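You operate a simulated robot arm through the tools that you are given. There is no shell and no other tool. Be economical: measure what you need, move in short steps, check, and stop when the job is done.

Carry out the task below with a simulated robot arm. There is one attempt and no reset: what you move stays moved.

JOB
Turn the cooler off, brush its filter clean and set it back to COOL.
Fine: put the dust brush back and shut the filter tray. Set down upright: dust brush. Where these are worked on the way, their far stop is far enough and under half their travel is too little: filter tray. What is to be rubbed or washed off counts as gone when no trace of it is left.

Only the result counts: the job must be done as asked and must still hold three seconds after the hand-in. Knocking over, shifting, dropping, spilling or breaking anything else fails it.

ROBOT AND FRAMES
A 7-joint arm with a two-finger parallel gripper on a trunk, on a base that drives. Base frame: it is fixed to the floor where the robot stands at the start and does not move with it; the origin is under the middle of the robot, x ahead of it, y to its left, z up. Readings come in m, rad, newtons and seconds.
With the tool pointing down near the work surface it reaches from about 0.42 to 0.9 m from the robot's upright axis, wherever it stands. Its first joint turns from -0.297 to 2.199 rad. Places, roughly: cooling unit [0.9, 0.3, 0.7]; dust brush (10x5x6 cm) [0.7, 1.8, 0.9]; filter tray [0.9, 0.2, 0.5]; mode knob [0.7, 0, 1.1]; red-grip lever [0.8, 0.1, 1.4]; socket switch marked cooler [0.6, 0.6, 0.3]. Payload 1.57 kg.
Tool frame: the origin (TCP) lies between the finger pads and is the grasp point; the fingertips stand 0.03 m ahead of it; z points along the fingers, y is the line along which they close. The gripper opens to 0.08 m. The fingers are 0.017 m wide and 0.012 m thick; the gripper's body (0.04 by 0.082 m) begins 0.08 m behind the TCP.
Orientation is that of the tool frame in the base frame, as a unit quaternion [x, y, z, w]. With the fingers straight down and closing along the base's y, the tool's x points along the base's -x, its y along +y and its z along -z.

CONTROLS
- The arm moves only by the tool drive_tool. Its argument "deltas" is a list of rows, each a list of 6 numbers: the shift along the tool's x, y, z in m, then the turn, a rotation vector about the tool's x, y, z in rad. In form: [[tx, ty, tz, wx, wy, wz], ...]. A call has 1 to 10 rows; each row shifts and turns the commanded pose from where the row before left it, along the tool's axes as they then stand. "fingers" is the gripper command, from -1 (fully open) to 1 (shut), values between in proportion, set as the call begins (left out, the last holds). A row lasts 0.2 s, in which the tool goes at most 0.05 m and 0.15 rad; a call with a longer step from one row to the next is refused whole, and so is a gripper value outside its range. Where a pose cannot be reached the arm comes as near as it can. A force on the tool above 40 N (or 10 N above the force at the start of the call, whichever is more), or a blocked arm, ends the call early, and 0.2 s more pass. Each finger travels about 0.045 m/s and halts on what it meets, pressing with about 25 N; the grip force reading is that of the motor and also rises with nothing between the fingers. The clock runs only during rows and for 0.2 s after the last one: add rows that do not move to give the fingers time. It gives the time, the measured TCP pose, the force on the tool (base axes), the opening and the grip force at its end, in the units of the frame above (readings bear some noise), with the torque about the TCP (base axes, N m) and any sound that the robot's microphone picked up, and new pictures: "views" is both (left out), scene, wrist or none.
- Cameras (640 x 400 px; columns grow to the right, rows downward): "scene" is now at [0.0016, -0.1883, 1.2935]; the picture's right is [0.45, -0.89, -0.00], its down [-0.35, -0.18, -0.92] and it looks along [0.82, 0.42, -0.40] (base axes); focal length 214 px, centre (320, 200). "wrist" rides on the gripper at [0.072, -0.007, -0.122] in the tool frame; the picture's right is [0.09, 1.00, 0.00], its down [-0.84, 0.08, -0.54] and it looks along [-0.54, 0.05, 0.84] (tool axes); focal length 238 px, centre (320, 200). There is no depth. A picture from a camera that has moved, and an enlarged one, comes with that camera's place and axes in the base frame and with its lens.
- move_column(by): slides the trunk up (or, below 0, down) by that many m; the arm and the scene camera ride with it, the base frame stays. It gives what a move gives, with no picture.
- drive_base(legs): drives the robot by 1 to 6 legs, each [ahead, left, turn to the left] in m, m and rad, along the robot's own axes; the way and the turn of a leg run together, so that a leg with both is an arc; at most 1.5 m and 3.142 rad a leg. The arm and the cameras ride along, it lands a little off, and it stops where it bumps. It gives what a move gives, and a new picture of the scene camera.
- pan_tilt(pan, tilt): turns the head with the scene camera to pan (to the left, within 1.902 rad either way) and tilt (down, from -0.506 to 1.204), counted from straight ahead of the robot. It gives what a move gives, and a new picture of the scene camera.
- zoom(camera, box): a new picture of the part [left, top, right, bottom] of that camera's present view, enlarged. It takes no simulated time.
- job_done(): hands the job in; it is judged then, once.

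Work in short steps. Places have to be worked out from the pictures, the camera data and where the tool is seen: move nearer, look again, correct. Check each grasp and each placing, and mend what went wrong. You have 120 turns and 260 pictures in all, those below and enlarged ones among them. Open the gripper and draw the arm clear of the work before you hand the job in, unless the task says otherwise; then end with one line.

The tools are called after "Emit:" by a JSON object that holds its "name" and its "arguments". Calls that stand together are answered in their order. drive_tool: Moves the arm, as the interface text tells. Its arguments: {"type":"object","properties":{"deltas":{"type":"array"},"fingers":{"type":"number"},"views":{"type":"string","enum":["both","scene","wrist","none"]}},"required":["deltas"]} The other tools are called the same way: move_column (by) slides the trunk up or down; drive_base (legs) drives the base; pan_tilt (pan, tilt) turns the head that bears the scene camera; zoom (camera, box) takes an enlarged picture of a part of a camera's view; job_done () hands the job in.

At the start:

```text
t: 0.0
tcp_pos: [0.4826, 0.1835, 1.2657]
tool_rot: [0.001, 1.0, 0.009, 0.009]
force: [-0.1, -0.8, -0.4]
wrist_torque: [-0.02, -0.01, 0.02]
finger_gap: 0.08
grip_force: 0.1
trunk travel left (down, up): [-0.65, 0.14]
robot x, y, heading: [0.0027, -0.0011, -0.006]
head pan, tilt: [0.471, 0.408]
```

scene: 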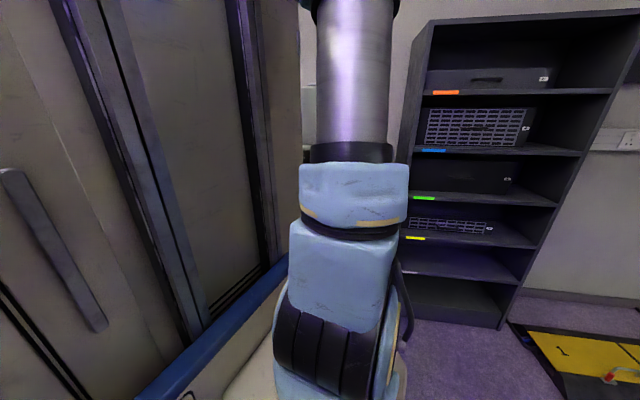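
wrist: 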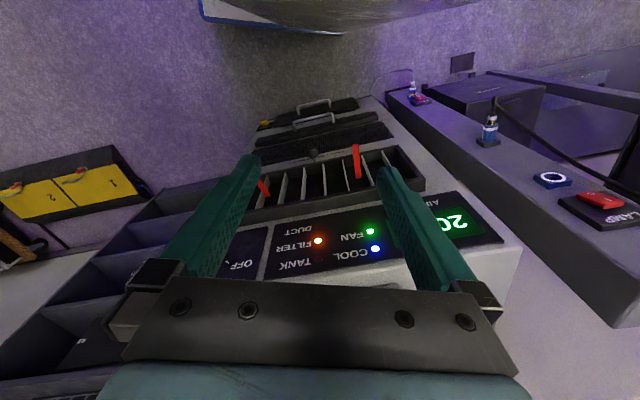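

The arm blocks the scene view. I look around with the head first.

Emit:
{"name": "pan_tilt", "arguments": {"pan": 0.0, "tilt": 0.4}}

Emit:
{"name": "pan_tilt", "arguments": {"pan": 1.0, "tilt": 0.5}}

Emit:
{"name": "zoom", "arguments": {"camera": "wrist", "box": [200, 80, 520, 290]}}

```text
t: 0.9
tcp_pos: [0.4825, 0.184, 1.2663]
tool_rot: [0.002, 1.0, 0.014, 0.013]
force: [-0.3, 0.9, -0.3]
wrist_torque: [-0.03, -0.02, 0.01]
finger_gap: 0.08
grip_force: 0.0
trunk travel left (down, up): [-0.65, 0.14]
robot x, y, heading: [0.0001, -0.0044, 0.002]
head pan, tilt: [0.0, 0.4]
camera scene: at [0.0117, -0.2301, 1.2924], right [0.0, -1.0, 0.0], down [-0.39, 0.0, -0.92], along [0.92, 0.0, -0.39], focal length 214 px, centre (320, 200)
```

scene: 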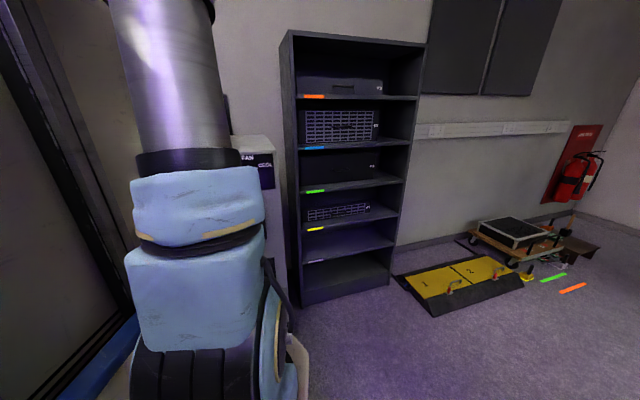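

```text
t: 2.2
tcp_pos: [0.4827, 0.1843, 1.2672]
tool_rot: [0.002, 1.0, 0.012, 0.014]
force: [0.3, 0.7, 0.2]
wrist_torque: [0.0, -0.03, -0.01]
finger_gap: 0.0799
grip_force: 0.1
trunk travel left (down, up): [-0.65, 0.14]
robot x, y, heading: [0.0018, 0.0006, -0.001]
head pan, tilt: [1.0, 0.499]
camera scene: at [-0.0319, -0.1536, 1.2834], right [0.84, -0.54, 0.0], down [-0.26, -0.4, -0.88], along [0.48, 0.74, -0.48], focal length 214 px, centre (320, 200)
```

scene: 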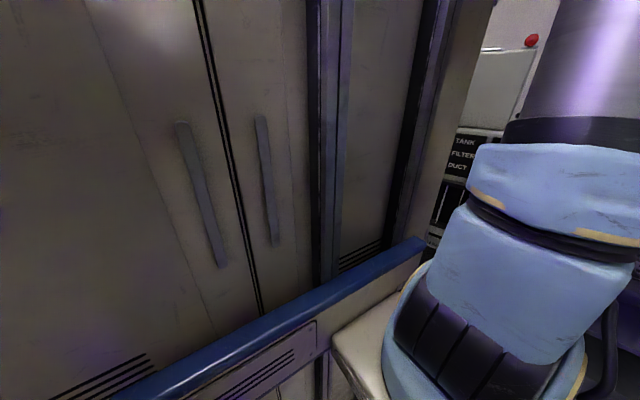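

```text
1.90 times, centred on (360, 185) of wrist
camera zoom: at [0.4069, 0.1755, 1.3876], right [-0.09, 1.0, 0.02], down [0.82, 0.06, 0.56], along [0.56, 0.07, -0.82], focal length 454 px, centre (244, 229)
```

zoom: 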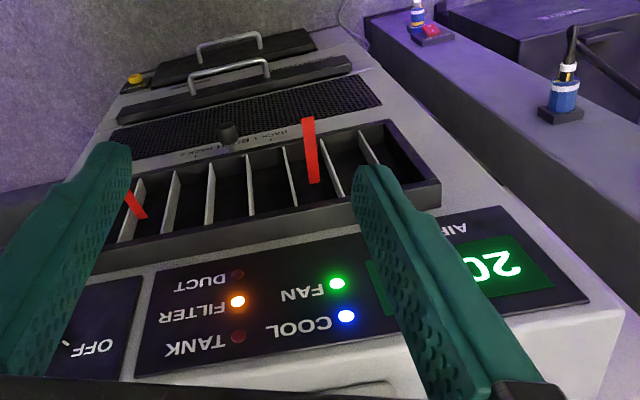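

The wrist view is upside down; the cooler front faces -x. I look to both sides before driving.

Emit:
{"name": "pan_tilt", "arguments": {"pan": 1.9, "tilt": 0.5}}

Emit:
{"name": "pan_tilt", "arguments": {"pan": -1.9, "tilt": 0.5}}

```text
t: 3.4
tcp_pos: [0.4841, 0.1845, 1.2674]
tool_rot: [0.002, 1.0, 0.013, 0.014]
force: [-0.5, 0.0, -0.3]
wrist_torque: [0.01, -0.04, 0.0]
finger_gap: 0.0798
grip_force: 0.1
trunk travel left (down, up): [-0.65, 0.14]
robot x, y, heading: [0.0023, 0.0001, -0.004]
head pan, tilt: [1.901, 0.499]
camera scene: at [-0.1106, -0.144, 1.2834], right [0.95, 0.32, 0.0], down [0.15, -0.45, -0.88], along [-0.28, 0.83, -0.48], focal length 214 px, centre (320, 200)
```

scene: 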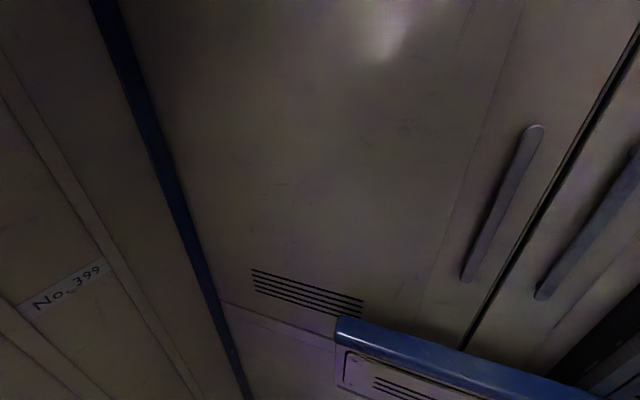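

```text
t: 6.5
tcp_pos: [0.4829, 0.1844, 1.2674]
tool_rot: [0.002, 1.0, 0.012, 0.013]
force: [0.6, -0.2, -0.4]
wrist_torque: [-0.03, 0.03, -0.02]
finger_gap: 0.0801
grip_force: 0.1
trunk travel left (down, up): [-0.65, 0.14]
robot x, y, heading: [0.0016, -0.0012, -0.003]
head pan, tilt: [-1.901, 0.499]
camera scene: at [-0.1109, -0.3161, 1.2833], right [-0.95, 0.32, 0.0], down [0.16, 0.45, -0.88], along [-0.28, -0.83, -0.48], focal length 214 px, centre (320, 200)
```

scene: 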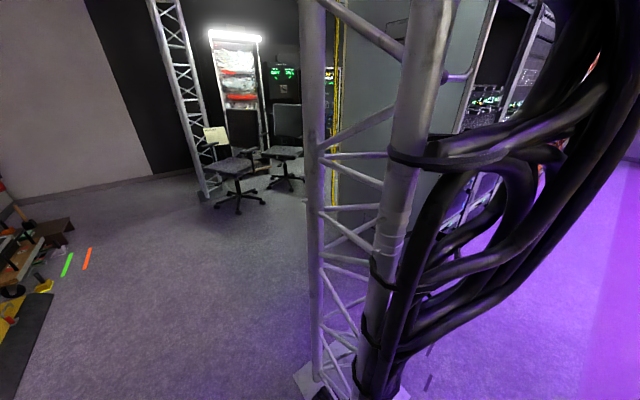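

The "closet" at left is the robot's own trunk (parallax says y≈0.03). I back off a little so both cameras get an overview of the cooler front.

Emit:
{"name": "drive_base", "arguments": {"legs": [[-0.4, 0, 0]]}}

Emit:
{"name": "pan_tilt", "arguments": {"pan": 0.1, "tilt": 0.35}}

Emit:
{"name": "drive_tool", "arguments": {"deltas": [[0, 0, 0, 0, -0.13, 0], [0, 0, 0, 0, -0.13, 0], [0, 0, 0, 0, -0.13, 0]]}}

```text
t: 9.0
tcp_pos: [0.0941, 0.1838, 1.2664]
tool_rot: [0.004, 1.0, 0.011, 0.013]
force: [-0.2, -0.2, 0.1]
wrist_torque: [-0.03, -0.02, 0.02]
finger_gap: 0.08
grip_force: 0.0
trunk travel left (down, up): [-0.65, 0.14]
robot x, y, heading: [-0.3928, 0.0003, -0.005]
head pan, tilt: [-1.901, 0.499]
camera scene: at [-0.5019, -0.3147, 1.2833], right [-0.94, 0.33, 0.0], down [0.16, 0.45, -0.88], along [-0.29, -0.83, -0.48], focal length 214 px, centre (320, 200)
```

scene: 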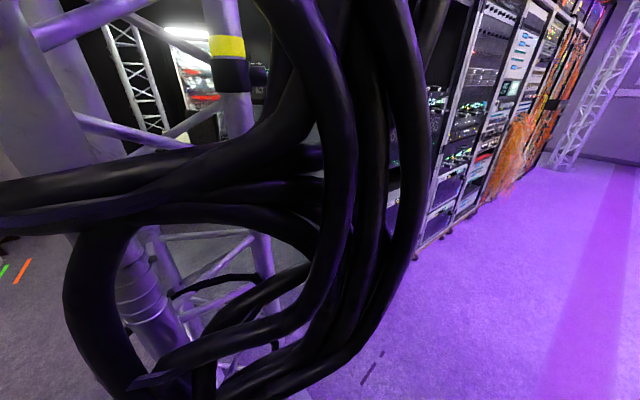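

```text
t: 10.9
tcp_pos: [0.0937, 0.1835, 1.266]
tool_rot: [0.004, 1.0, 0.013, 0.013]
force: [0.0, -0.6, 0.9]
wrist_torque: [0.0, 0.01, 0.01]
finger_gap: 0.0801
grip_force: 0.1
trunk travel left (down, up): [-0.65, 0.14]
robot x, y, heading: [-0.3898, 0.0011, -0.003]
head pan, tilt: [0.099, 0.351]
camera scene: at [-0.3793, -0.2199, 1.297], right [0.09, -1.0, 0.0], down [-0.34, -0.03, -0.94], along [0.94, 0.09, -0.34], focal length 214 px, centre (320, 200)
```

scene: 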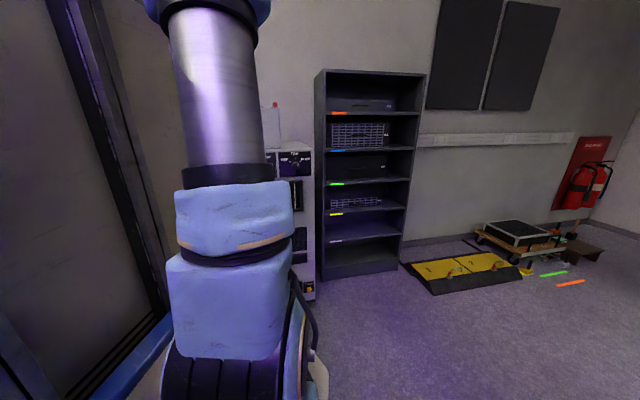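

```text
t: 11.3
tcp_pos: [0.1091, 0.1801, 1.2708]
tool_rot: [0.02, 0.996, 0.02, 0.084]
force: [28.1, 6.1, 12.0]
wrist_torque: [-0.74, 4.77, -0.81]
finger_gap: 0.0799
grip_force: 0.1
trunk travel left (down, up): [-0.65, 0.14]
robot x, y, heading: [-0.3923, 0.0015, -0.002]
head pan, tilt: [0.099, 0.351]
stopped in row 2: the force on the tool passed its limit at 133 N (the readings are from after the stop); the commanded pose is now the measured one
camera scene: at [-0.3766, -0.2186, 1.2963], right [0.1, -1.0, 0.0], down [-0.34, -0.03, -0.94], along [0.93, 0.09, -0.35], focal length 214 px, centre (320, 200)
camera wrist: at [0.0168, 0.1737, 1.3793], right [-0.05, 1.0, 0.03], down [0.74, 0.02, 0.68], along [0.67, 0.06, -0.74], focal length 238 px, centre (320, 200)
```

scene: 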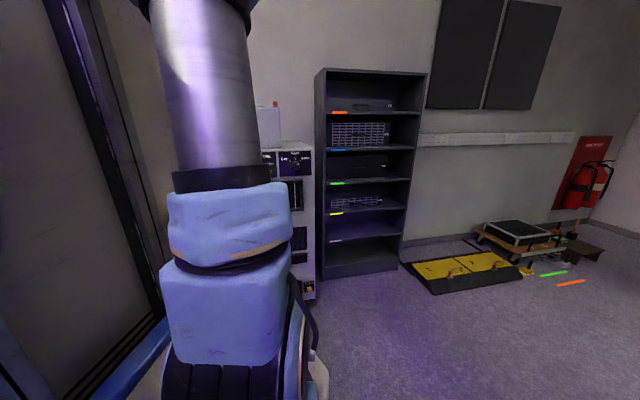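
wrist: 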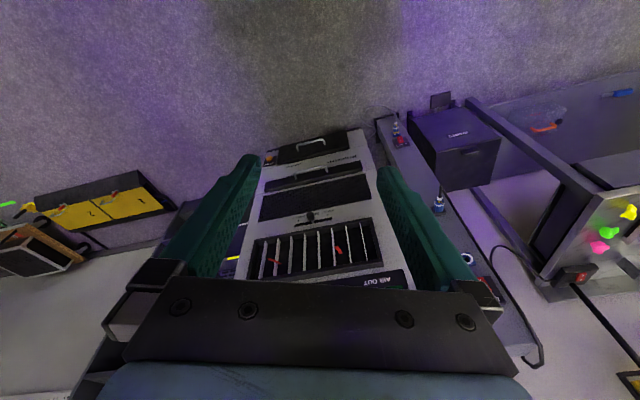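

The fold of the arm was too tight (gripper met the arm itself). I extend forward and lower it, then pitch.

Emit:
{"name": "drive_tool", "arguments": {"deltas": [[-0.04, 0, 0.02, 0, 0, 0], [-0.04, 0, 0.02, 0, 0, 0], [-0.04, 0, 0.02, 0, 0, 0], [-0.04, 0, 0.02, 0, 0, 0], [0, 0, 0, 0, -0.13, 0], [0, 0, 0, 0, -0.13, 0], [0, 0, 0, 0, -0.13, 0]]}}

```text
t: 13.1
tcp_pos: [0.2938, 0.1539, 1.2045]
tool_rot: [0.038, 0.963, 0.006, 0.267]
force: [-0.3, -0.2, 1.3]
wrist_torque: [-0.02, -0.01, 0.01]
finger_gap: 0.08
grip_force: 0.1
trunk travel left (down, up): [-0.65, 0.14]
robot x, y, heading: [-0.3899, 0.006, -0.004]
head pan, tilt: [0.099, 0.351]
stopped in row 7: the arm was blocked; the commanded pose is now the measured one
camera scene: at [-0.3723, -0.2249, 1.2958], right [0.1, -1.0, -0.01], down [-0.35, -0.03, -0.94], along [0.93, 0.09, -0.35], focal length 214 px, centre (320, 200)
camera wrist: at [0.1686, 0.1542, 1.2736], right [-0.01, 1.0, -0.01], down [0.44, 0.02, 0.9], along [0.9, 0.0, -0.44], focal length 238 px, centre (320, 200)
```

scene: 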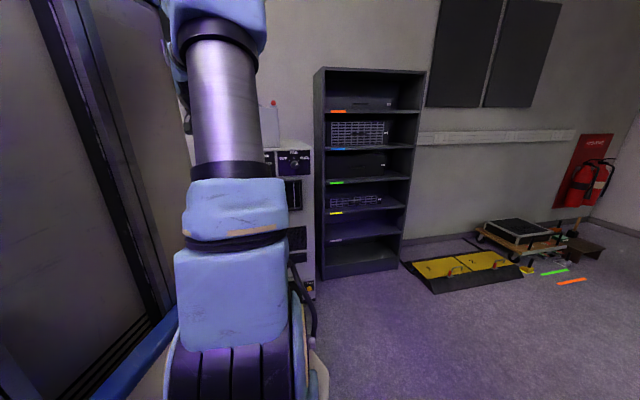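
wrist: 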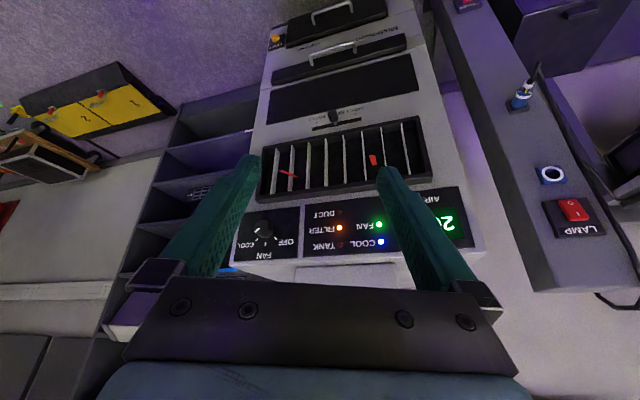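

The wrist shows the whole panel now. I enlarge it for the knob and the socket area.

Emit:
{"name": "zoom", "arguments": {"camera": "wrist", "box": [210, 170, 500, 290]}}

Emit:
{"name": "zoom", "arguments": {"camera": "wrist", "box": [240, 0, 440, 140]}}

Emit:
{"name": "move_column", "arguments": {"by": -0.3}}

```text
2.21 times, centred on (355, 230) of wrist
camera zoom: at [0.1686, 0.1542, 1.2736], right [-0.01, 1.0, -0.01], down [0.44, 0.02, 0.9], along [0.9, 0.0, -0.44], focal length 526 px, centre (243, 134)
```

zoom: 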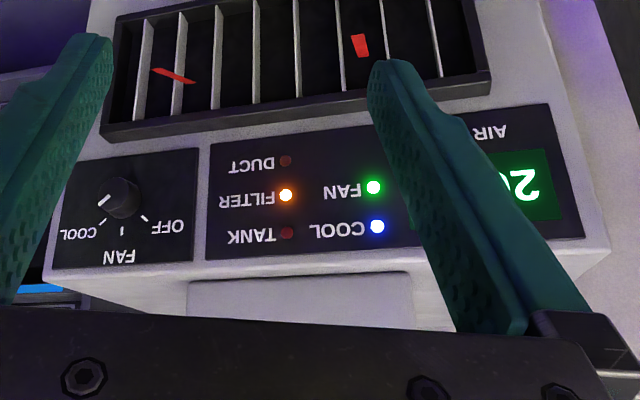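

```text
2.86 times, centred on (340, 70) of wrist
camera zoom: at [0.1686, 0.1542, 1.2736], right [-0.01, 1.0, -0.01], down [0.44, 0.02, 0.9], along [0.9, 0.0, -0.44], focal length 681 px, centre (263, 571)
```

zoom: 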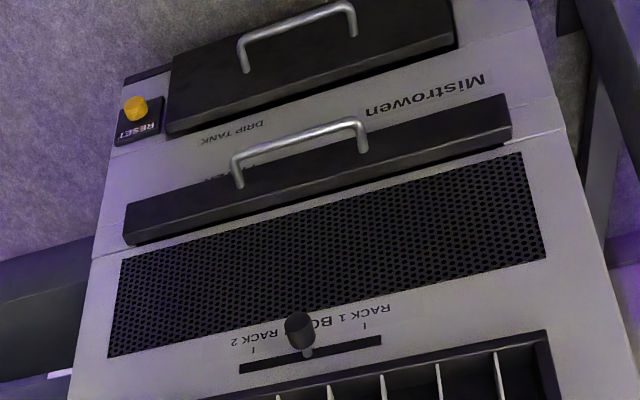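

```text
t: 16.1
tcp_pos: [0.2931, 0.1524, 0.9098]
tool_rot: [0.042, 0.962, 0.007, 0.271]
force: [0.0, 0.3, 0.4]
wrist_torque: [-0.03, -0.04, 0.0]
finger_gap: 0.08
grip_force: 0.1
trunk travel left (down, up): [-0.35, 0.44]
robot x, y, heading: [-0.3861, 0.0032, -0.003]
head pan, tilt: [0.099, 0.351]
```

Knob: OFF left / FAN up / COOL right seen upright; pointer at COOL. Now pitch the tool towards horizontal with the trunk lower.

Emit:
{"name": "drive_tool", "arguments": {"deltas": [[-0.02, 0, -0.03, 0, -0.13, 0], [-0.023, 0, -0.028, 0, -0.13, 0], [-0.026, 0, -0.025, 0, -0.13, 0], [-0.028, 0, -0.022, 0, -0.13, 0], [-0.03, 0, -0.018, 0, -0.13, 0], [-0.032, 0, -0.014, 0, -0.13, 0], [-0.034, 0, -0.01, 0, -0.12, 0], [-0.035, 0, -0.005, 0, -0.12, 0]]}}

```text
t: 17.4
tcp_pos: [0.3586, 0.0559, 1.0393]
tool_rot: [0.103, 0.832, -0.08, 0.539]
force: [-0.3, 0.9, -0.5]
wrist_torque: [-0.01, 0.0, -0.01]
finger_gap: 0.0799
grip_force: 0.0
trunk travel left (down, up): [-0.35, 0.44]
robot x, y, heading: [-0.3906, -0.0012, 0.001]
head pan, tilt: [0.099, 0.351]
stopped in row 6: the arm was blocked; the commanded pose is now the measured one
camera scene: at [-0.3723, -0.2225, 0.9947], right [0.1, -1.0, 0.0], down [-0.35, -0.03, -0.94], along [0.93, 0.09, -0.35], focal length 214 px, centre (320, 200)
camera wrist: at [0.2207, 0.0854, 1.0239], right [0.22, 0.97, -0.11], down [-0.13, 0.14, 0.98], along [0.97, -0.2, 0.15], focal length 238 px, centre (320, 200)
```

scene: 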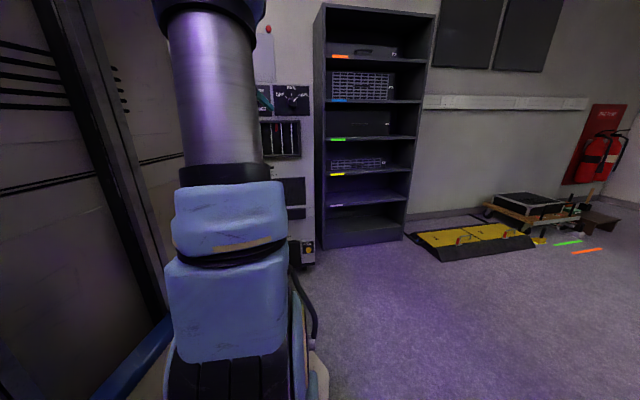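
wrist: 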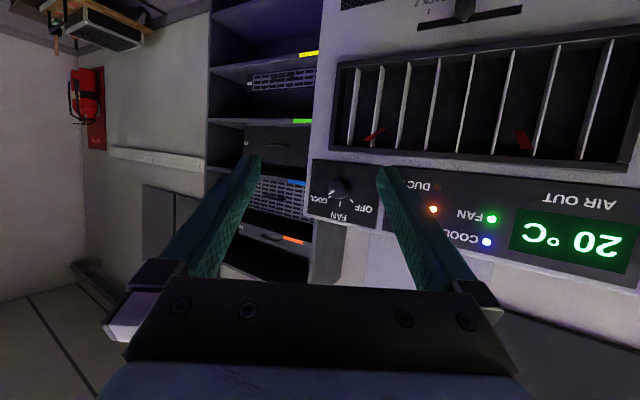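

Blocked again at a wrist limit. I lower the trunk fully, so the arm can reach up relative to its shoulder, and continue.

Emit:
{"name": "move_column", "arguments": {"by": -0.3}}

Emit:
{"name": "drive_tool", "arguments": {"deltas": [[-0.045, 0, -0.018, 0, 0, 0], [-0.045, 0, -0.018, 0, 0, 0], [-0.045, 0, -0.018, 0, 0, 0], [-0.045, 0, -0.018, 0, 0, 0], [-0.045, 0, -0.018, 0, 0, 0], [-0.045, 0, -0.018, 0, 0, 0], [0, 0, 0, 0, -0.13, 0], [0, 0, 0, 0, -0.13, 0], [0, 0, 0, 0, -0.13, 0]]}}

```text
t: 20.4
tcp_pos: [0.3557, 0.0458, 0.7562]
tool_rot: [0.114, 0.824, -0.079, 0.55]
force: [0.2, 0.4, 0.3]
wrist_torque: [-0.03, 0.04, 0.01]
finger_gap: 0.0799
grip_force: 0.0
trunk travel left (down, up): [-0.05, 0.74]
robot x, y, heading: [-0.3883, 0.0003, 0.0]
head pan, tilt: [0.099, 0.351]
```

```text
t: 22.6
tcp_pos: [0.3533, 0.0431, 0.9834]
tool_rot: [0.106, 0.707, -0.104, 0.691]
force: [1.1, 0.0, 0.0]
wrist_torque: [-0.01, 0.03, -0.05]
finger_gap: 0.0801
grip_force: 0.2
out of reach, approached as far as the arm can: row 5, 6
trunk travel left (down, up): [-0.05, 0.74]
robot x, y, heading: [-0.3892, 0.0025, -0.003]
head pan, tilt: [0.099, 0.351]
stopped in row 9: the arm was blocked; the commanded pose is now the measured one
camera scene: at [-0.3773, -0.2212, 0.6945], right [0.1, -1.0, 0.0], down [-0.34, -0.03, -0.94], along [0.93, 0.09, -0.34], focal length 214 px, centre (320, 200)
camera wrist: at [0.2314, 0.0741, 0.9151], right [0.29, 0.95, -0.09], down [-0.48, 0.23, 0.85], along [0.83, -0.2, 0.52], focal length 238 px, centre (320, 200)
```

scene: 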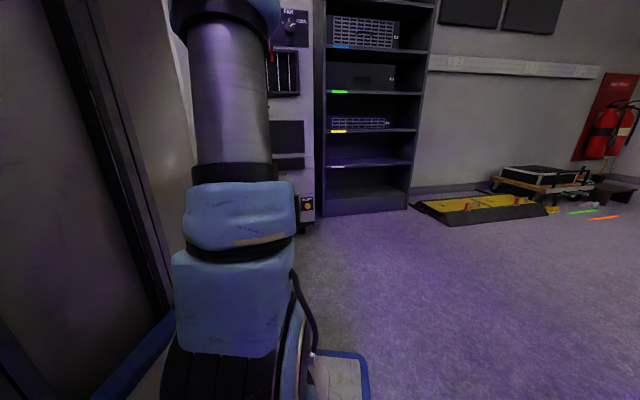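
wrist: 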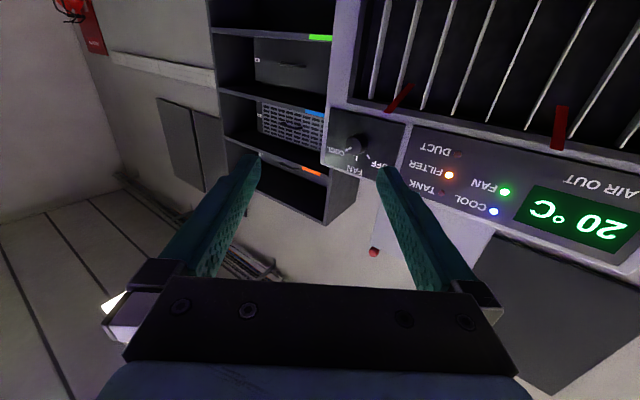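

Tool is now level (z axis +x, yawed -0.3). Knob triangulates to about (0.72, 0.022, 1.073). I raise the trunk, straighten the yaw and shift y.

Emit:
{"name": "move_column", "arguments": {"by": 0.1}}

Emit:
{"name": "drive_tool", "arguments": {"deltas": [[0, 0, -0.01, -0.1, 0, 0], [0, 0, -0.01, -0.1, 0, 0], [0, 0, -0.01, -0.098, 0, 0]]}}

```text
t: 24.0
tcp_pos: [0.3552, 0.0481, 1.0805]
tool_rot: [0.102, 0.71, -0.105, 0.689]
force: [-1.1, -0.2, -0.8]
wrist_torque: [0.0, 0.01, 0.0]
finger_gap: 0.0801
grip_force: 0.1
trunk travel left (down, up): [-0.15, 0.64]
robot x, y, heading: [-0.3923, -0.0025, -0.001]
head pan, tilt: [0.099, 0.351]
```

```text
t: 24.8
tcp_pos: [0.3273, 0.0519, 1.0787]
tool_rot: [-0.002, 0.719, 0.003, 0.695]
force: [-0.1, -0.8, -0.6]
wrist_torque: [-0.01, 0.0, 0.03]
finger_gap: 0.0799
grip_force: 0.1
trunk travel left (down, up): [-0.15, 0.64]
robot x, y, heading: [-0.392, 0.0002, -0.006]
head pan, tilt: [0.099, 0.351]
camera scene: at [-0.3756, -0.2207, 0.7963], right [0.1, -1.0, 0.0], down [-0.35, -0.03, -0.94], along [0.93, 0.09, -0.35], focal length 214 px, centre (320, 200)
camera wrist: at [0.2025, 0.0455, 1.0113], right [-0.01, 1.0, -0.09], down [-0.52, 0.07, 0.85], along [0.86, 0.05, 0.51], focal length 238 px, centre (320, 200)
```

scene: 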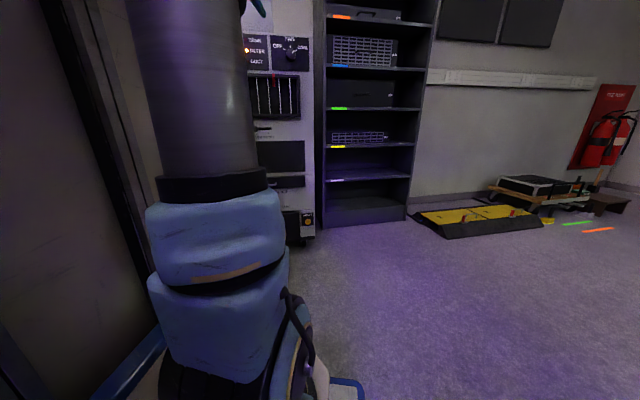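
wrist: 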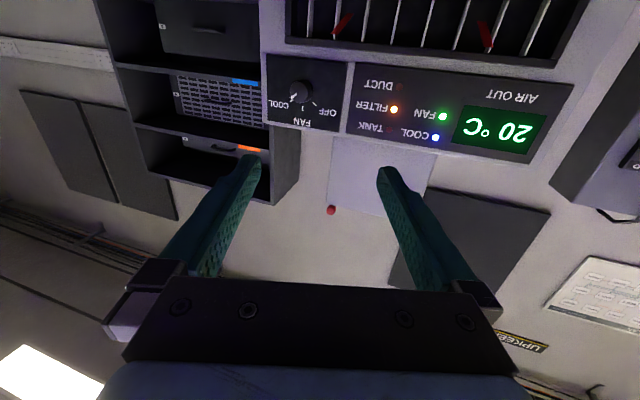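

Knob confirmed at about (0.724, 0.021, 1.071). I drive forward 0.25 m and align y/z.

Emit:
{"name": "drive_base", "arguments": {"legs": [[0.25, 0, 0]]}}

Emit:
{"name": "drive_tool", "arguments": {"deltas": [[0.004, -0.015, 0, 0, 0.02, 0], [0.004, -0.015, 0, 0, 0.014, 0]]}}

```text
t: 26.6
tcp_pos: [0.5741, 0.0486, 1.08]
tool_rot: [0.001, 0.718, 0.001, 0.697]
force: [-0.2, 0.0, -0.3]
wrist_torque: [-0.01, 0.0, 0.02]
finger_gap: 0.0799
grip_force: 0.0
trunk travel left (down, up): [-0.15, 0.64]
robot x, y, heading: [-0.1436, 0.0015, -0.007]
head pan, tilt: [0.099, 0.351]
camera scene: at [-0.1281, -0.2223, 0.7964], right [0.09, -1.0, 0.0], down [-0.35, -0.03, -0.94], along [0.93, 0.09, -0.35], focal length 214 px, centre (320, 200)
```

scene: 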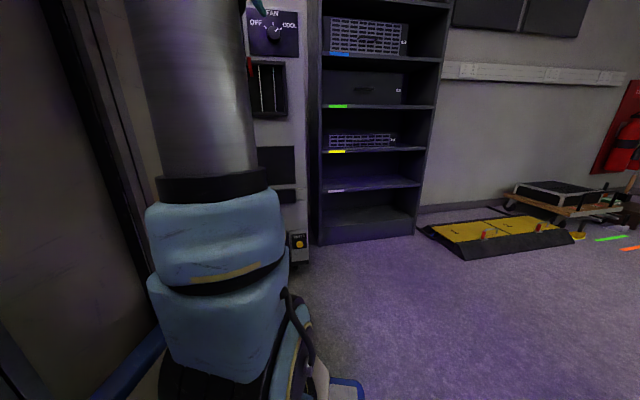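

```text
t: 27.2
tcp_pos: [0.5724, 0.0218, 1.075]
tool_rot: [-0.001, 0.728, 0.0, 0.686]
force: [-0.1, -0.6, 0.0]
wrist_torque: [0.0, 0.0, -0.02]
finger_gap: 0.08
grip_force: 0.1
trunk travel left (down, up): [-0.15, 0.64]
robot x, y, heading: [-0.1398, 0.0016, -0.005]
head pan, tilt: [0.099, 0.351]
camera scene: at [-0.1301, -0.2206, 0.7972], right [0.09, -1.0, 0.0], down [-0.34, -0.03, -0.94], along [0.94, 0.09, -0.34], focal length 214 px, centre (320, 200)
camera wrist: at [0.4446, 0.0155, 1.0118], right [-0.01, 1.0, -0.09], down [-0.49, 0.08, 0.87], along [0.87, 0.05, 0.49], focal length 238 px, centre (320, 200)
```

scene: 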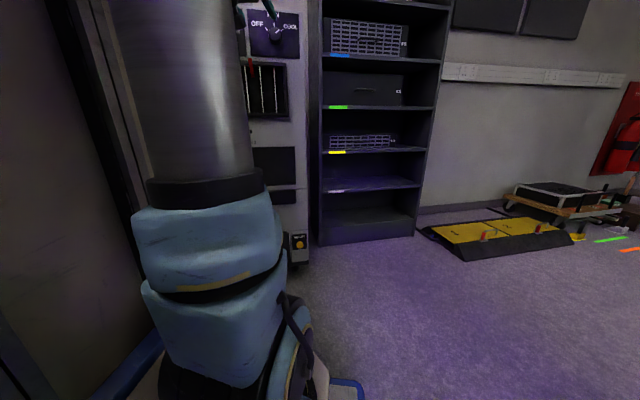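
wrist: 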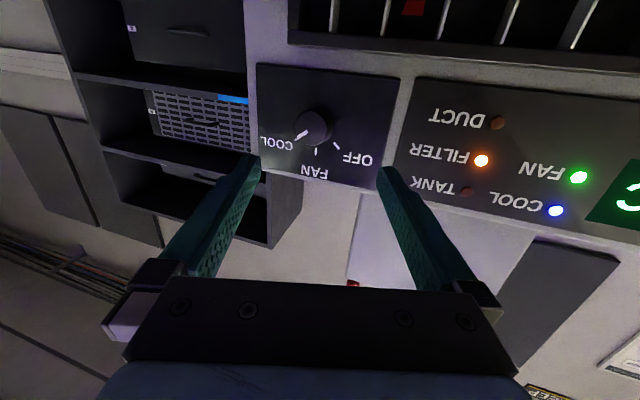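

Close to the knob. I zoom in to read its shape and the tick angles.

Emit:
{"name": "zoom", "arguments": {"camera": "wrist", "box": [250, 60, 410, 190]}}

Emit:
{"name": "drive_tool", "arguments": {"deltas": [[0, 0, 0, 0, -0.03, 0], [0, -0.002, 0, 0, -0.03, 0]], "views": "none"}}

```text
3.08 times, centred on (330, 125) of wrist
camera zoom: at [0.4446, 0.0155, 1.0118], right [-0.01, 1.0, -0.09], down [-0.49, 0.08, 0.87], along [0.87, 0.05, 0.49], focal length 733 px, centre (289, 431)
```

zoom: 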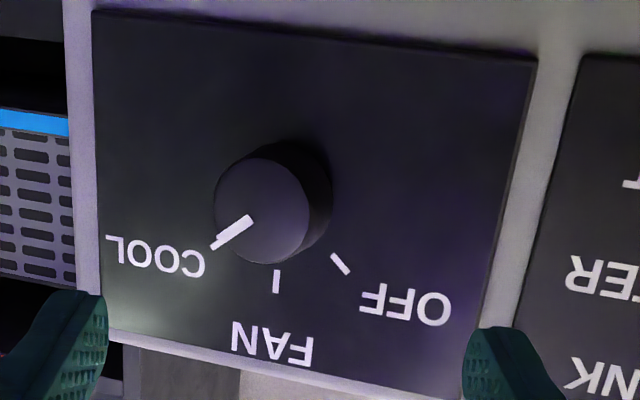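

```text
t: 27.8
tcp_pos: [0.5724, 0.0203, 1.0746]
tool_rot: [0.0, 0.707, 0.0, 0.707]
force: [0.3, -0.2, 0.1]
wrist_torque: [0.04, -0.01, 0.01]
finger_gap: 0.0802
grip_force: 0.1
trunk travel left (down, up): [-0.15, 0.64]
robot x, y, heading: [-0.141, -0.0002, -0.003]
head pan, tilt: [0.099, 0.351]
```

Round knob, tip ≈ (0.70, 0.017, 1.070). I pre-roll the tool +0.5 rad and approach with fingers open.

Emit:
{"name": "drive_tool", "arguments": {"deltas": [[0.004, -0.003, 0, 0, 0, 0], [0, 0, 0, 0, 0, 0.13], [0, 0, 0, 0, 0, 0.13], [0, 0, 0, 0, 0, 0.13], [0, 0, 0, 0, 0, 0.13], [0, 0, 0.04, 0, 0, 0], [0, 0, 0.04, 0, 0, 0]]}}

```text
t: 29.4
tcp_pos: [0.6516, 0.0163, 1.0737]
tool_rot: [0.181, 0.683, 0.182, 0.683]
force: [0.1, 0.6, 0.9]
wrist_torque: [0.01, 0.02, -0.01]
finger_gap: 0.0799
grip_force: 0.0
trunk travel left (down, up): [-0.15, 0.64]
robot x, y, heading: [-0.1416, -0.0002, -0.009]
head pan, tilt: [0.099, 0.351]
camera scene: at [-0.1304, -0.2206, 0.797], right [0.09, -1.0, 0.0], down [-0.34, -0.03, -0.94], along [0.94, 0.09, -0.34], focal length 214 px, centre (320, 200)
camera wrist: at [0.5275, 0.0469, 1.0071], right [0.0, 0.91, 0.42], down [-0.54, -0.35, 0.76], along [0.84, -0.22, 0.49], focal length 238 px, centre (320, 200)
```

scene: 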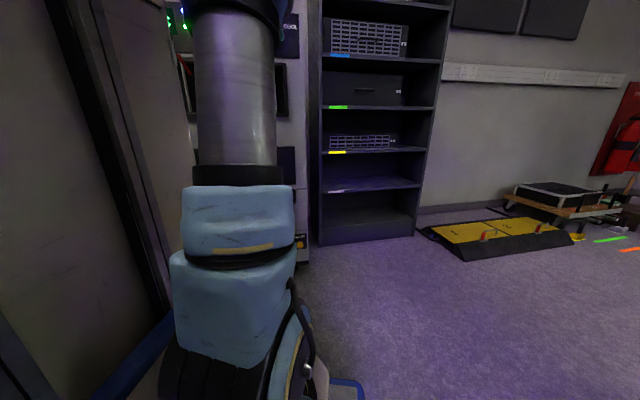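
wrist: 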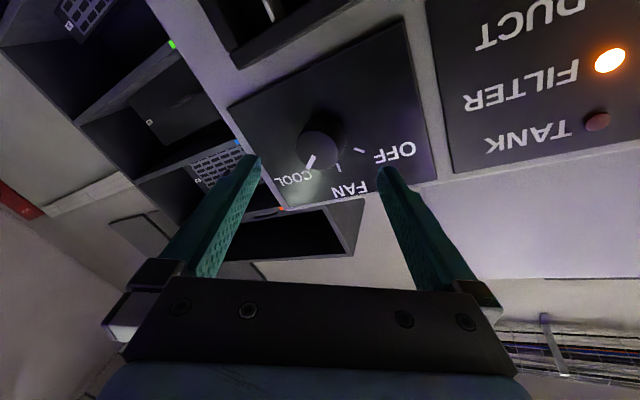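

The knob sits centred between the fingers. I advance and close.

Emit:
{"name": "drive_tool", "arguments": {"deltas": [[0.003, 0, 0.025, 0, 0, 0], [0, 0, 0.023, 0, 0, 0]]}}

Emit:
{"name": "drive_tool", "arguments": {"deltas": [[0, 0, 0, 0, 0, 0], [0, 0, 0, 0, 0, 0], [0, 0, 0, 0, 0, 0], [0, 0, 0, 0, 0, 0]], "fingers": 0.5}}

```text
t: 30.0
tcp_pos: [0.6998, 0.0174, 1.0685]
tool_rot: [0.182, 0.683, 0.182, 0.683]
force: [0.5, -0.2, -0.1]
wrist_torque: [0.0, -0.01, 0.01]
finger_gap: 0.0803
grip_force: 0.0
trunk travel left (down, up): [-0.15, 0.64]
robot x, y, heading: [-0.1411, 0.0046, -0.005]
head pan, tilt: [0.099, 0.351]
camera scene: at [-0.1303, -0.2207, 0.797], right [0.09, -1.0, 0.0], down [-0.34, -0.03, -0.94], along [0.94, 0.09, -0.34], focal length 214 px, centre (320, 200)
camera wrist: at [0.5761, 0.049, 1.0035], right [0.0, 0.91, 0.41], down [-0.54, -0.35, 0.76], along [0.84, -0.22, 0.49], focal length 238 px, centre (320, 200)
```

scene: 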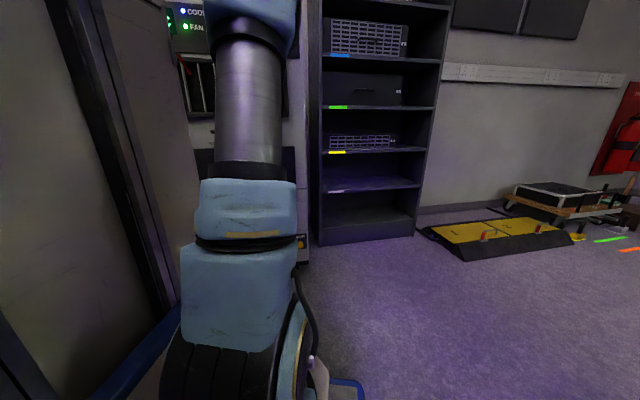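
wrist: 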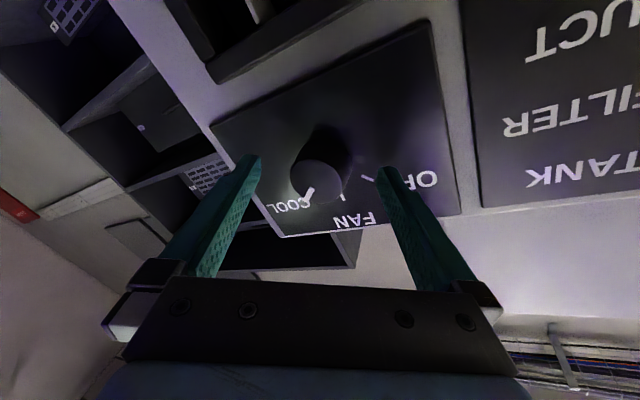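

```text
t: 31.0
tcp_pos: [0.6987, 0.0181, 1.0665]
tool_rot: [0.182, 0.684, 0.183, 0.683]
force: [-8.5, -3.0, -4.1]
wrist_torque: [-0.07, 0.26, -0.3]
finger_gap: 0.041
grip_force: 29.3
trunk travel left (down, up): [-0.15, 0.64]
robot x, y, heading: [-0.1389, -0.0016, -0.004]
head pan, tilt: [0.099, 0.351]
camera scene: at [-0.1303, -0.2207, 0.7969], right [0.09, -1.0, 0.0], down [-0.34, -0.03, -0.94], along [0.94, 0.09, -0.34], focal length 214 px, centre (320, 200)
camera wrist: at [0.5758, 0.0486, 1.0031], right [0.0, 0.91, 0.41], down [-0.54, -0.35, 0.77], along [0.84, -0.22, 0.49], focal length 238 px, centre (320, 200)
```

scene: 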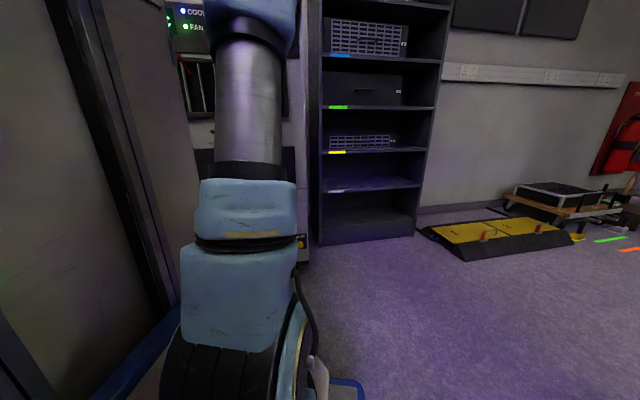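
wrist: 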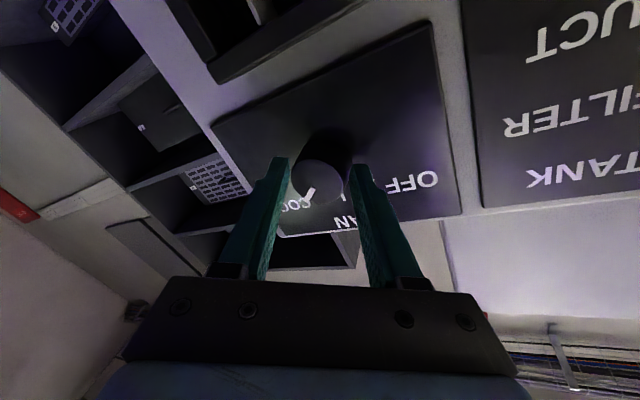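

Knob gripped (gap 41 mm). I turn counter-clockwise (negative about tool z) towards OFF.

Emit:
{"name": "drive_tool", "arguments": {"deltas": [[0, 0, 0, 0, 0, -0.13], [0, 0, 0, 0, 0, -0.13], [0, 0, 0, 0, 0, -0.13], [0, 0, 0, 0, 0, -0.13], [0, 0, 0, 0, 0, -0.13], [0, 0, 0, 0, 0, -0.13], [0, 0, 0, 0, 0, -0.13]], "views": "wrist"}}

```text
t: 32.3
tcp_pos: [0.6993, 0.0164, 1.0685]
tool_rot: [-0.071, 0.704, -0.073, 0.703]
force: [-15.0, -1.8, -6.4]
wrist_torque: [-0.02, 0.09, -0.28]
finger_gap: 0.0352
grip_force: 8.4
trunk travel left (down, up): [-0.15, 0.64]
robot x, y, heading: [-0.142, -0.0009, -0.008]
head pan, tilt: [0.099, 0.351]
stopped in row 6: the force on the tool passed its limit at 42 N (the readings are from after the stop); the commanded pose is now the measured one
camera wrist: at [0.5751, -0.0045, 1.0], right [0.0, 0.96, -0.29], down [-0.54, 0.25, 0.8], along [0.84, 0.16, 0.52], focal length 238 px, centre (320, 200)
```

wrist: 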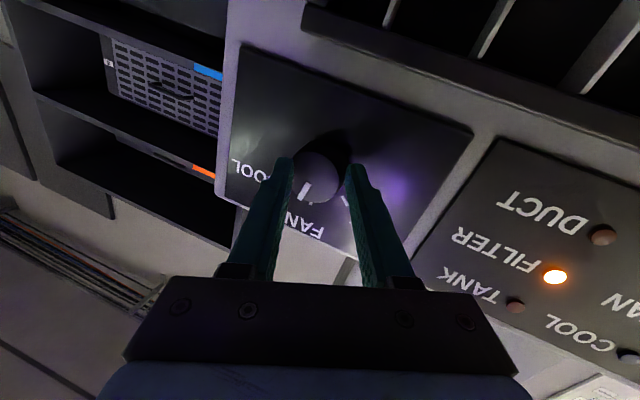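

The knob moved to FAN (COOL lamp off). I regrip slightly tighter and go on.

Emit:
{"name": "drive_tool", "arguments": {"deltas": [[0, 0, -0.002, 0, 0, 0], [0, 0, 0, 0, 0, 0], [0, 0, 0, 0, 0, -0.13], [0, 0, 0, 0, 0, -0.13], [0, 0, 0, 0, 0, -0.13], [0, 0, 0, 0, 0, -0.13], [0, 0, 0, 0, 0, -0.13], [0, 0, 0, 0, 0, -0.13]], "views": "wrist", "fingers": 0.6}}

```text
t: 33.5
tcp_pos: [0.6972, 0.0136, 1.0673]
tool_rot: [-0.197, 0.681, -0.2, 0.677]
force: [-14.2, -2.1, -6.0]
wrist_torque: [0.07, -0.04, -0.19]
finger_gap: 0.029
grip_force: 7.6
trunk travel left (down, up): [-0.15, 0.64]
robot x, y, heading: [-0.1439, -0.0017, -0.008]
head pan, tilt: [0.099, 0.351]
stopped in row 6: the force on the tool passed its limit at 44 N (the readings are from after the stop); the commanded pose is now the measured one
camera wrist: at [0.5724, -0.0284, 1.0111], right [0.0, 0.79, -0.61], down [-0.54, 0.52, 0.67], along [0.84, 0.33, 0.42], focal length 238 px, centre (320, 200)
```

wrist: 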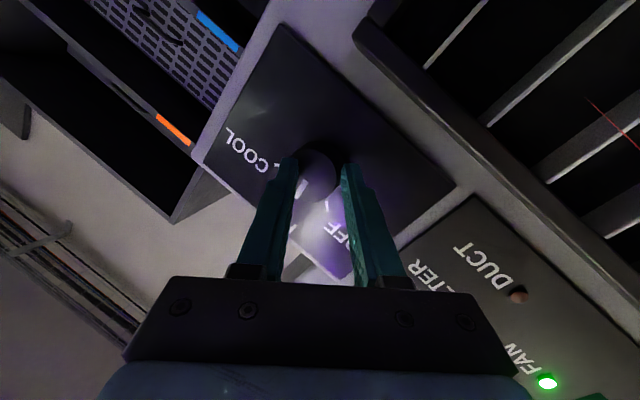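

The grip was off-centre (knob ≈ 8 mm further along tool +x, i.e. centre near y 0.015, z 1.060). I open, recentre, and roll back for a fresh bite.

Emit:
{"name": "drive_tool", "arguments": {"deltas": [[0, 0, 0, 0, 0, 0], [0, 0, 0, 0, 0, 0], [0, 0, 0, 0, 0, 0], [0, 0, 0, 0, 0, 0], [0.0055, 0.005, 0.002, 0, 0, 0.13], [0, 0, 0, 0, 0, 0.13], [0, 0, 0, 0, 0, 0.13], [0, 0, 0, 0, 0, 0.13]], "views": "wrist", "fingers": -1}}

```text
t: 35.4
tcp_pos: [0.6985, 0.0161, 1.0592]
tool_rot: [-0.016, 0.709, -0.019, 0.705]
force: [-0.1, 0.6, 0.1]
wrist_torque: [-0.03, -0.04, -0.01]
finger_gap: 0.08
grip_force: 0.0
trunk travel left (down, up): [-0.15, 0.64]
robot x, y, heading: [-0.1408, -0.003, -0.003]
head pan, tilt: [0.099, 0.351]
camera wrist: at [0.5753, 0.0074, 0.989], right [0.0, 0.99, -0.14], down [-0.54, 0.12, 0.83], along [0.84, 0.07, 0.53], focal length 238 px, centre (320, 200)
```

wrist: 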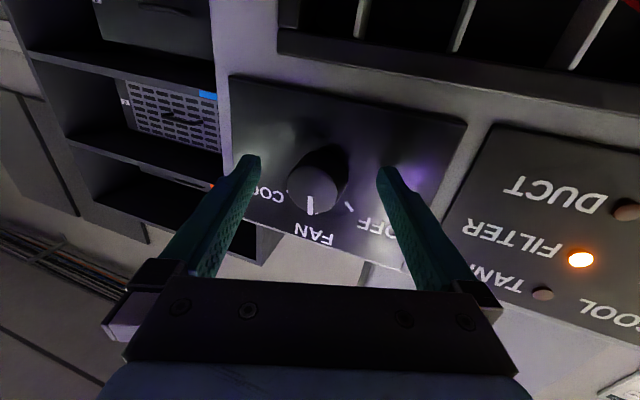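

Knob at FAN, now well centred vertically; shift -4 mm in y and close, then turn on to OFF.

Emit:
{"name": "drive_tool", "arguments": {"deltas": [[0, -0.004, 0.003, 0, 0, 0.1], [0, 0, 0, 0, 0, 0.1], [0, 0, 0, 0, 0, 0]], "views": "none"}}

Emit:
{"name": "drive_tool", "arguments": {"deltas": [[0, 0, 0, 0, 0, 0], [0, 0, 0, 0, 0, 0], [0, 0, 0, 0, 0, 0], [0, 0, 0, 0, 0, 0], [0, 0, 0, 0, 0, -0.1], [0, 0, 0, 0, 0, -0.1], [0, 0, 0, 0, 0, -0.1], [0, 0, 0, 0, 0, -0.1], [0, 0, 0, 0, 0, -0.1]], "views": "wrist", "fingers": 0.4}}

```text
t: 36.1
tcp_pos: [0.7006, 0.0128, 1.0592]
tool_rot: [0.055, 0.706, 0.053, 0.704]
force: [0.2, -0.4, 0.7]
wrist_torque: [0.0, 0.02, -0.02]
finger_gap: 0.08
grip_force: 0.1
trunk travel left (down, up): [-0.15, 0.64]
robot x, y, heading: [-0.146, -0.0037, -0.007]
head pan, tilt: [0.099, 0.351]
```

```text
t: 38.1
tcp_pos: [0.7025, 0.0079, 1.0573]
tool_rot: [-0.121, 0.699, -0.128, 0.693]
force: [-14.1, -5.5, -21.0]
wrist_torque: [0.15, -0.12, -0.22]
finger_gap: 0.0368
grip_force: 43.0
trunk travel left (down, up): [-0.15, 0.64]
robot x, y, heading: [-0.1382, -0.0007, -0.005]
head pan, tilt: [0.099, 0.351]
camera wrist: at [0.5787, -0.0208, 0.9944], right [0.01, 0.9, -0.43], down [-0.53, 0.37, 0.76], along [0.85, 0.22, 0.48], focal length 238 px, centre (320, 200)
```

wrist: 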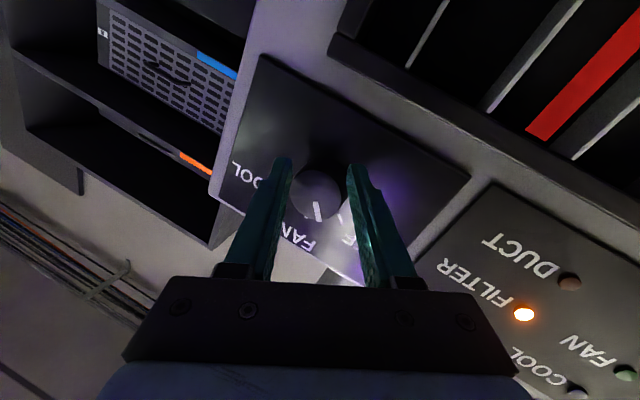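

FAN lamp is out. I turn a bit more to seat it at OFF.

Emit:
{"name": "drive_tool", "arguments": {"deltas": [[0, 0, 0, 0, 0, -0.1], [0, 0, 0, 0, 0, -0.1], [0, 0, 0, 0, 0, -0.1], [0, 0, 0, 0, 0, -0.1]], "views": "wrist"}}

Emit:
{"name": "drive_tool", "arguments": {"deltas": [[0, 0, 0, 0, 0, 0], [0, 0, 0, 0, 0, 0], [0, 0, 0, 0, 0, 0], [0, 0, 0, 0, 0, 0], [0, 0, -0.05, 0, 0, 0.1], [0, 0, -0.05, 0, 0, 0.1]], "fingers": -1, "views": "wrist"}}

```text
t: 39.0
tcp_pos: [0.7068, -0.0029, 1.0537]
tool_rot: [-0.218, 0.68, -0.237, 0.659]
force: [1.4, -13.0, -15.0]
wrist_torque: [0.0, -1.34, 1.21]
finger_gap: 0.007
grip_force: 21.7
trunk travel left (down, up): [-0.15, 0.64]
robot x, y, heading: [-0.1411, -0.0017, -0.006]
head pan, tilt: [0.099, 0.351]
stopped in row 4: the force on the tool passed its limit at 42 N (the readings are from after the stop); the commanded pose is now the measured one
camera wrist: at [0.58, -0.047, 1.0029], right [0.01, 0.73, -0.68], down [-0.51, 0.59, 0.63], along [0.86, 0.34, 0.38], focal length 238 px, centre (320, 200)
```

wrist: 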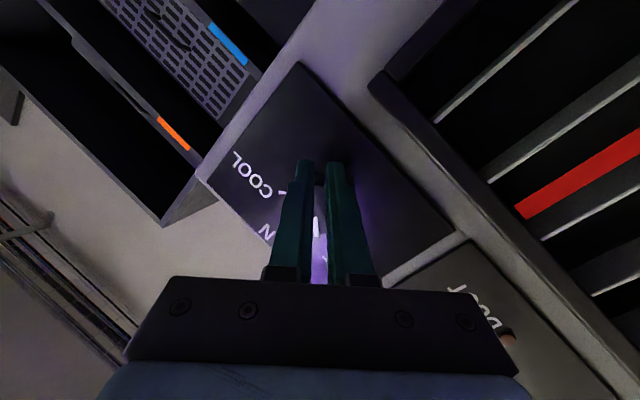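

```text
t: 39.3
tcp_pos: [0.7064, -0.0009, 1.0524]
tool_rot: [-0.217, 0.68, -0.236, 0.66]
force: [0.4, 0.0, 0.3]
wrist_torque: [-0.03, 0.0, 0.02]
finger_gap: 0.0305
grip_force: 0.1
trunk travel left (down, up): [-0.15, 0.64]
robot x, y, heading: [-0.1429, 0.0011, -0.001]
head pan, tilt: [0.099, 0.351]
stopped in row 1: the force on the tool passed its limit at 44 N (the readings are from after the stop); the commanded pose is now the measured one
camera wrist: at [0.5798, -0.0455, 1.0036], right [0.01, 0.73, -0.68], down [-0.51, 0.59, 0.63], along [0.86, 0.34, 0.38], focal length 238 px, centre (320, 200)
```

wrist: 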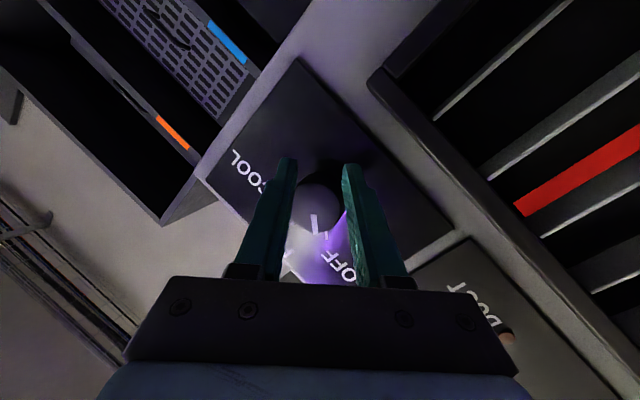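

The fingers slipped past; pointer looks at OFF. Open and back off to check.

Emit:
{"name": "drive_tool", "arguments": {"deltas": [[0, 0, 0, 0, 0, 0], [0, 0, 0, 0, 0, 0], [0, 0, 0, 0, 0, 0], [0, 0, -0.04, 0, 0, 0.13], [0, 0, -0.04, 0, 0, 0.13], [0, 0, 0, 0, 0, 0.13], [0, 0, 0, 0, 0, 0.13]], "fingers": -1, "views": "wrist"}}

Emit:
{"name": "zoom", "arguments": {"camera": "wrist", "box": [220, 40, 620, 290]}}

```text
t: 40.9
tcp_pos: [0.6256, 0.0016, 1.0544]
tool_rot: [-0.034, 0.713, -0.059, 0.698]
force: [-0.1, -0.5, 0.1]
wrist_torque: [0.0, 0.01, 0.01]
finger_gap: 0.08
grip_force: 0.0
trunk travel left (down, up): [-0.15, 0.64]
robot x, y, heading: [-0.1414, 0.0001, -0.008]
head pan, tilt: [0.099, 0.351]
camera wrist: at [0.5006, -0.0098, 0.9867], right [0.03, 0.97, -0.22], down [-0.52, 0.21, 0.83], along [0.85, 0.09, 0.51], focal length 238 px, centre (320, 200)
```

wrist: 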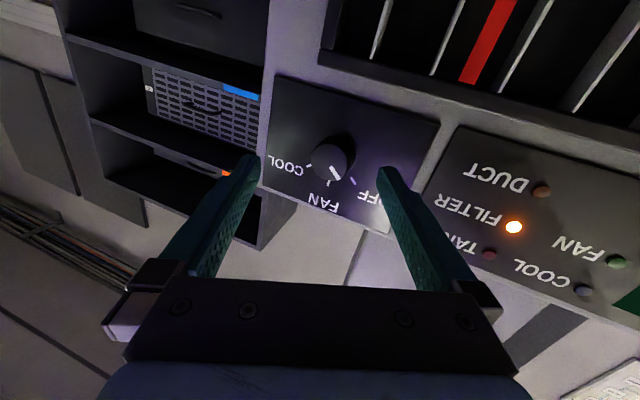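

```text
1.60 times, centred on (420, 165) of wrist
camera zoom: at [0.5006, -0.0098, 0.9867], right [0.03, 0.97, -0.22], down [-0.52, 0.21, 0.83], along [0.85, 0.09, 0.51], focal length 381 px, centre (160, 256)
```

zoom: 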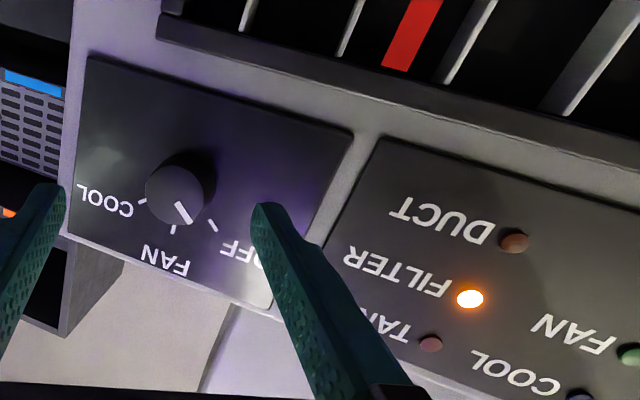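

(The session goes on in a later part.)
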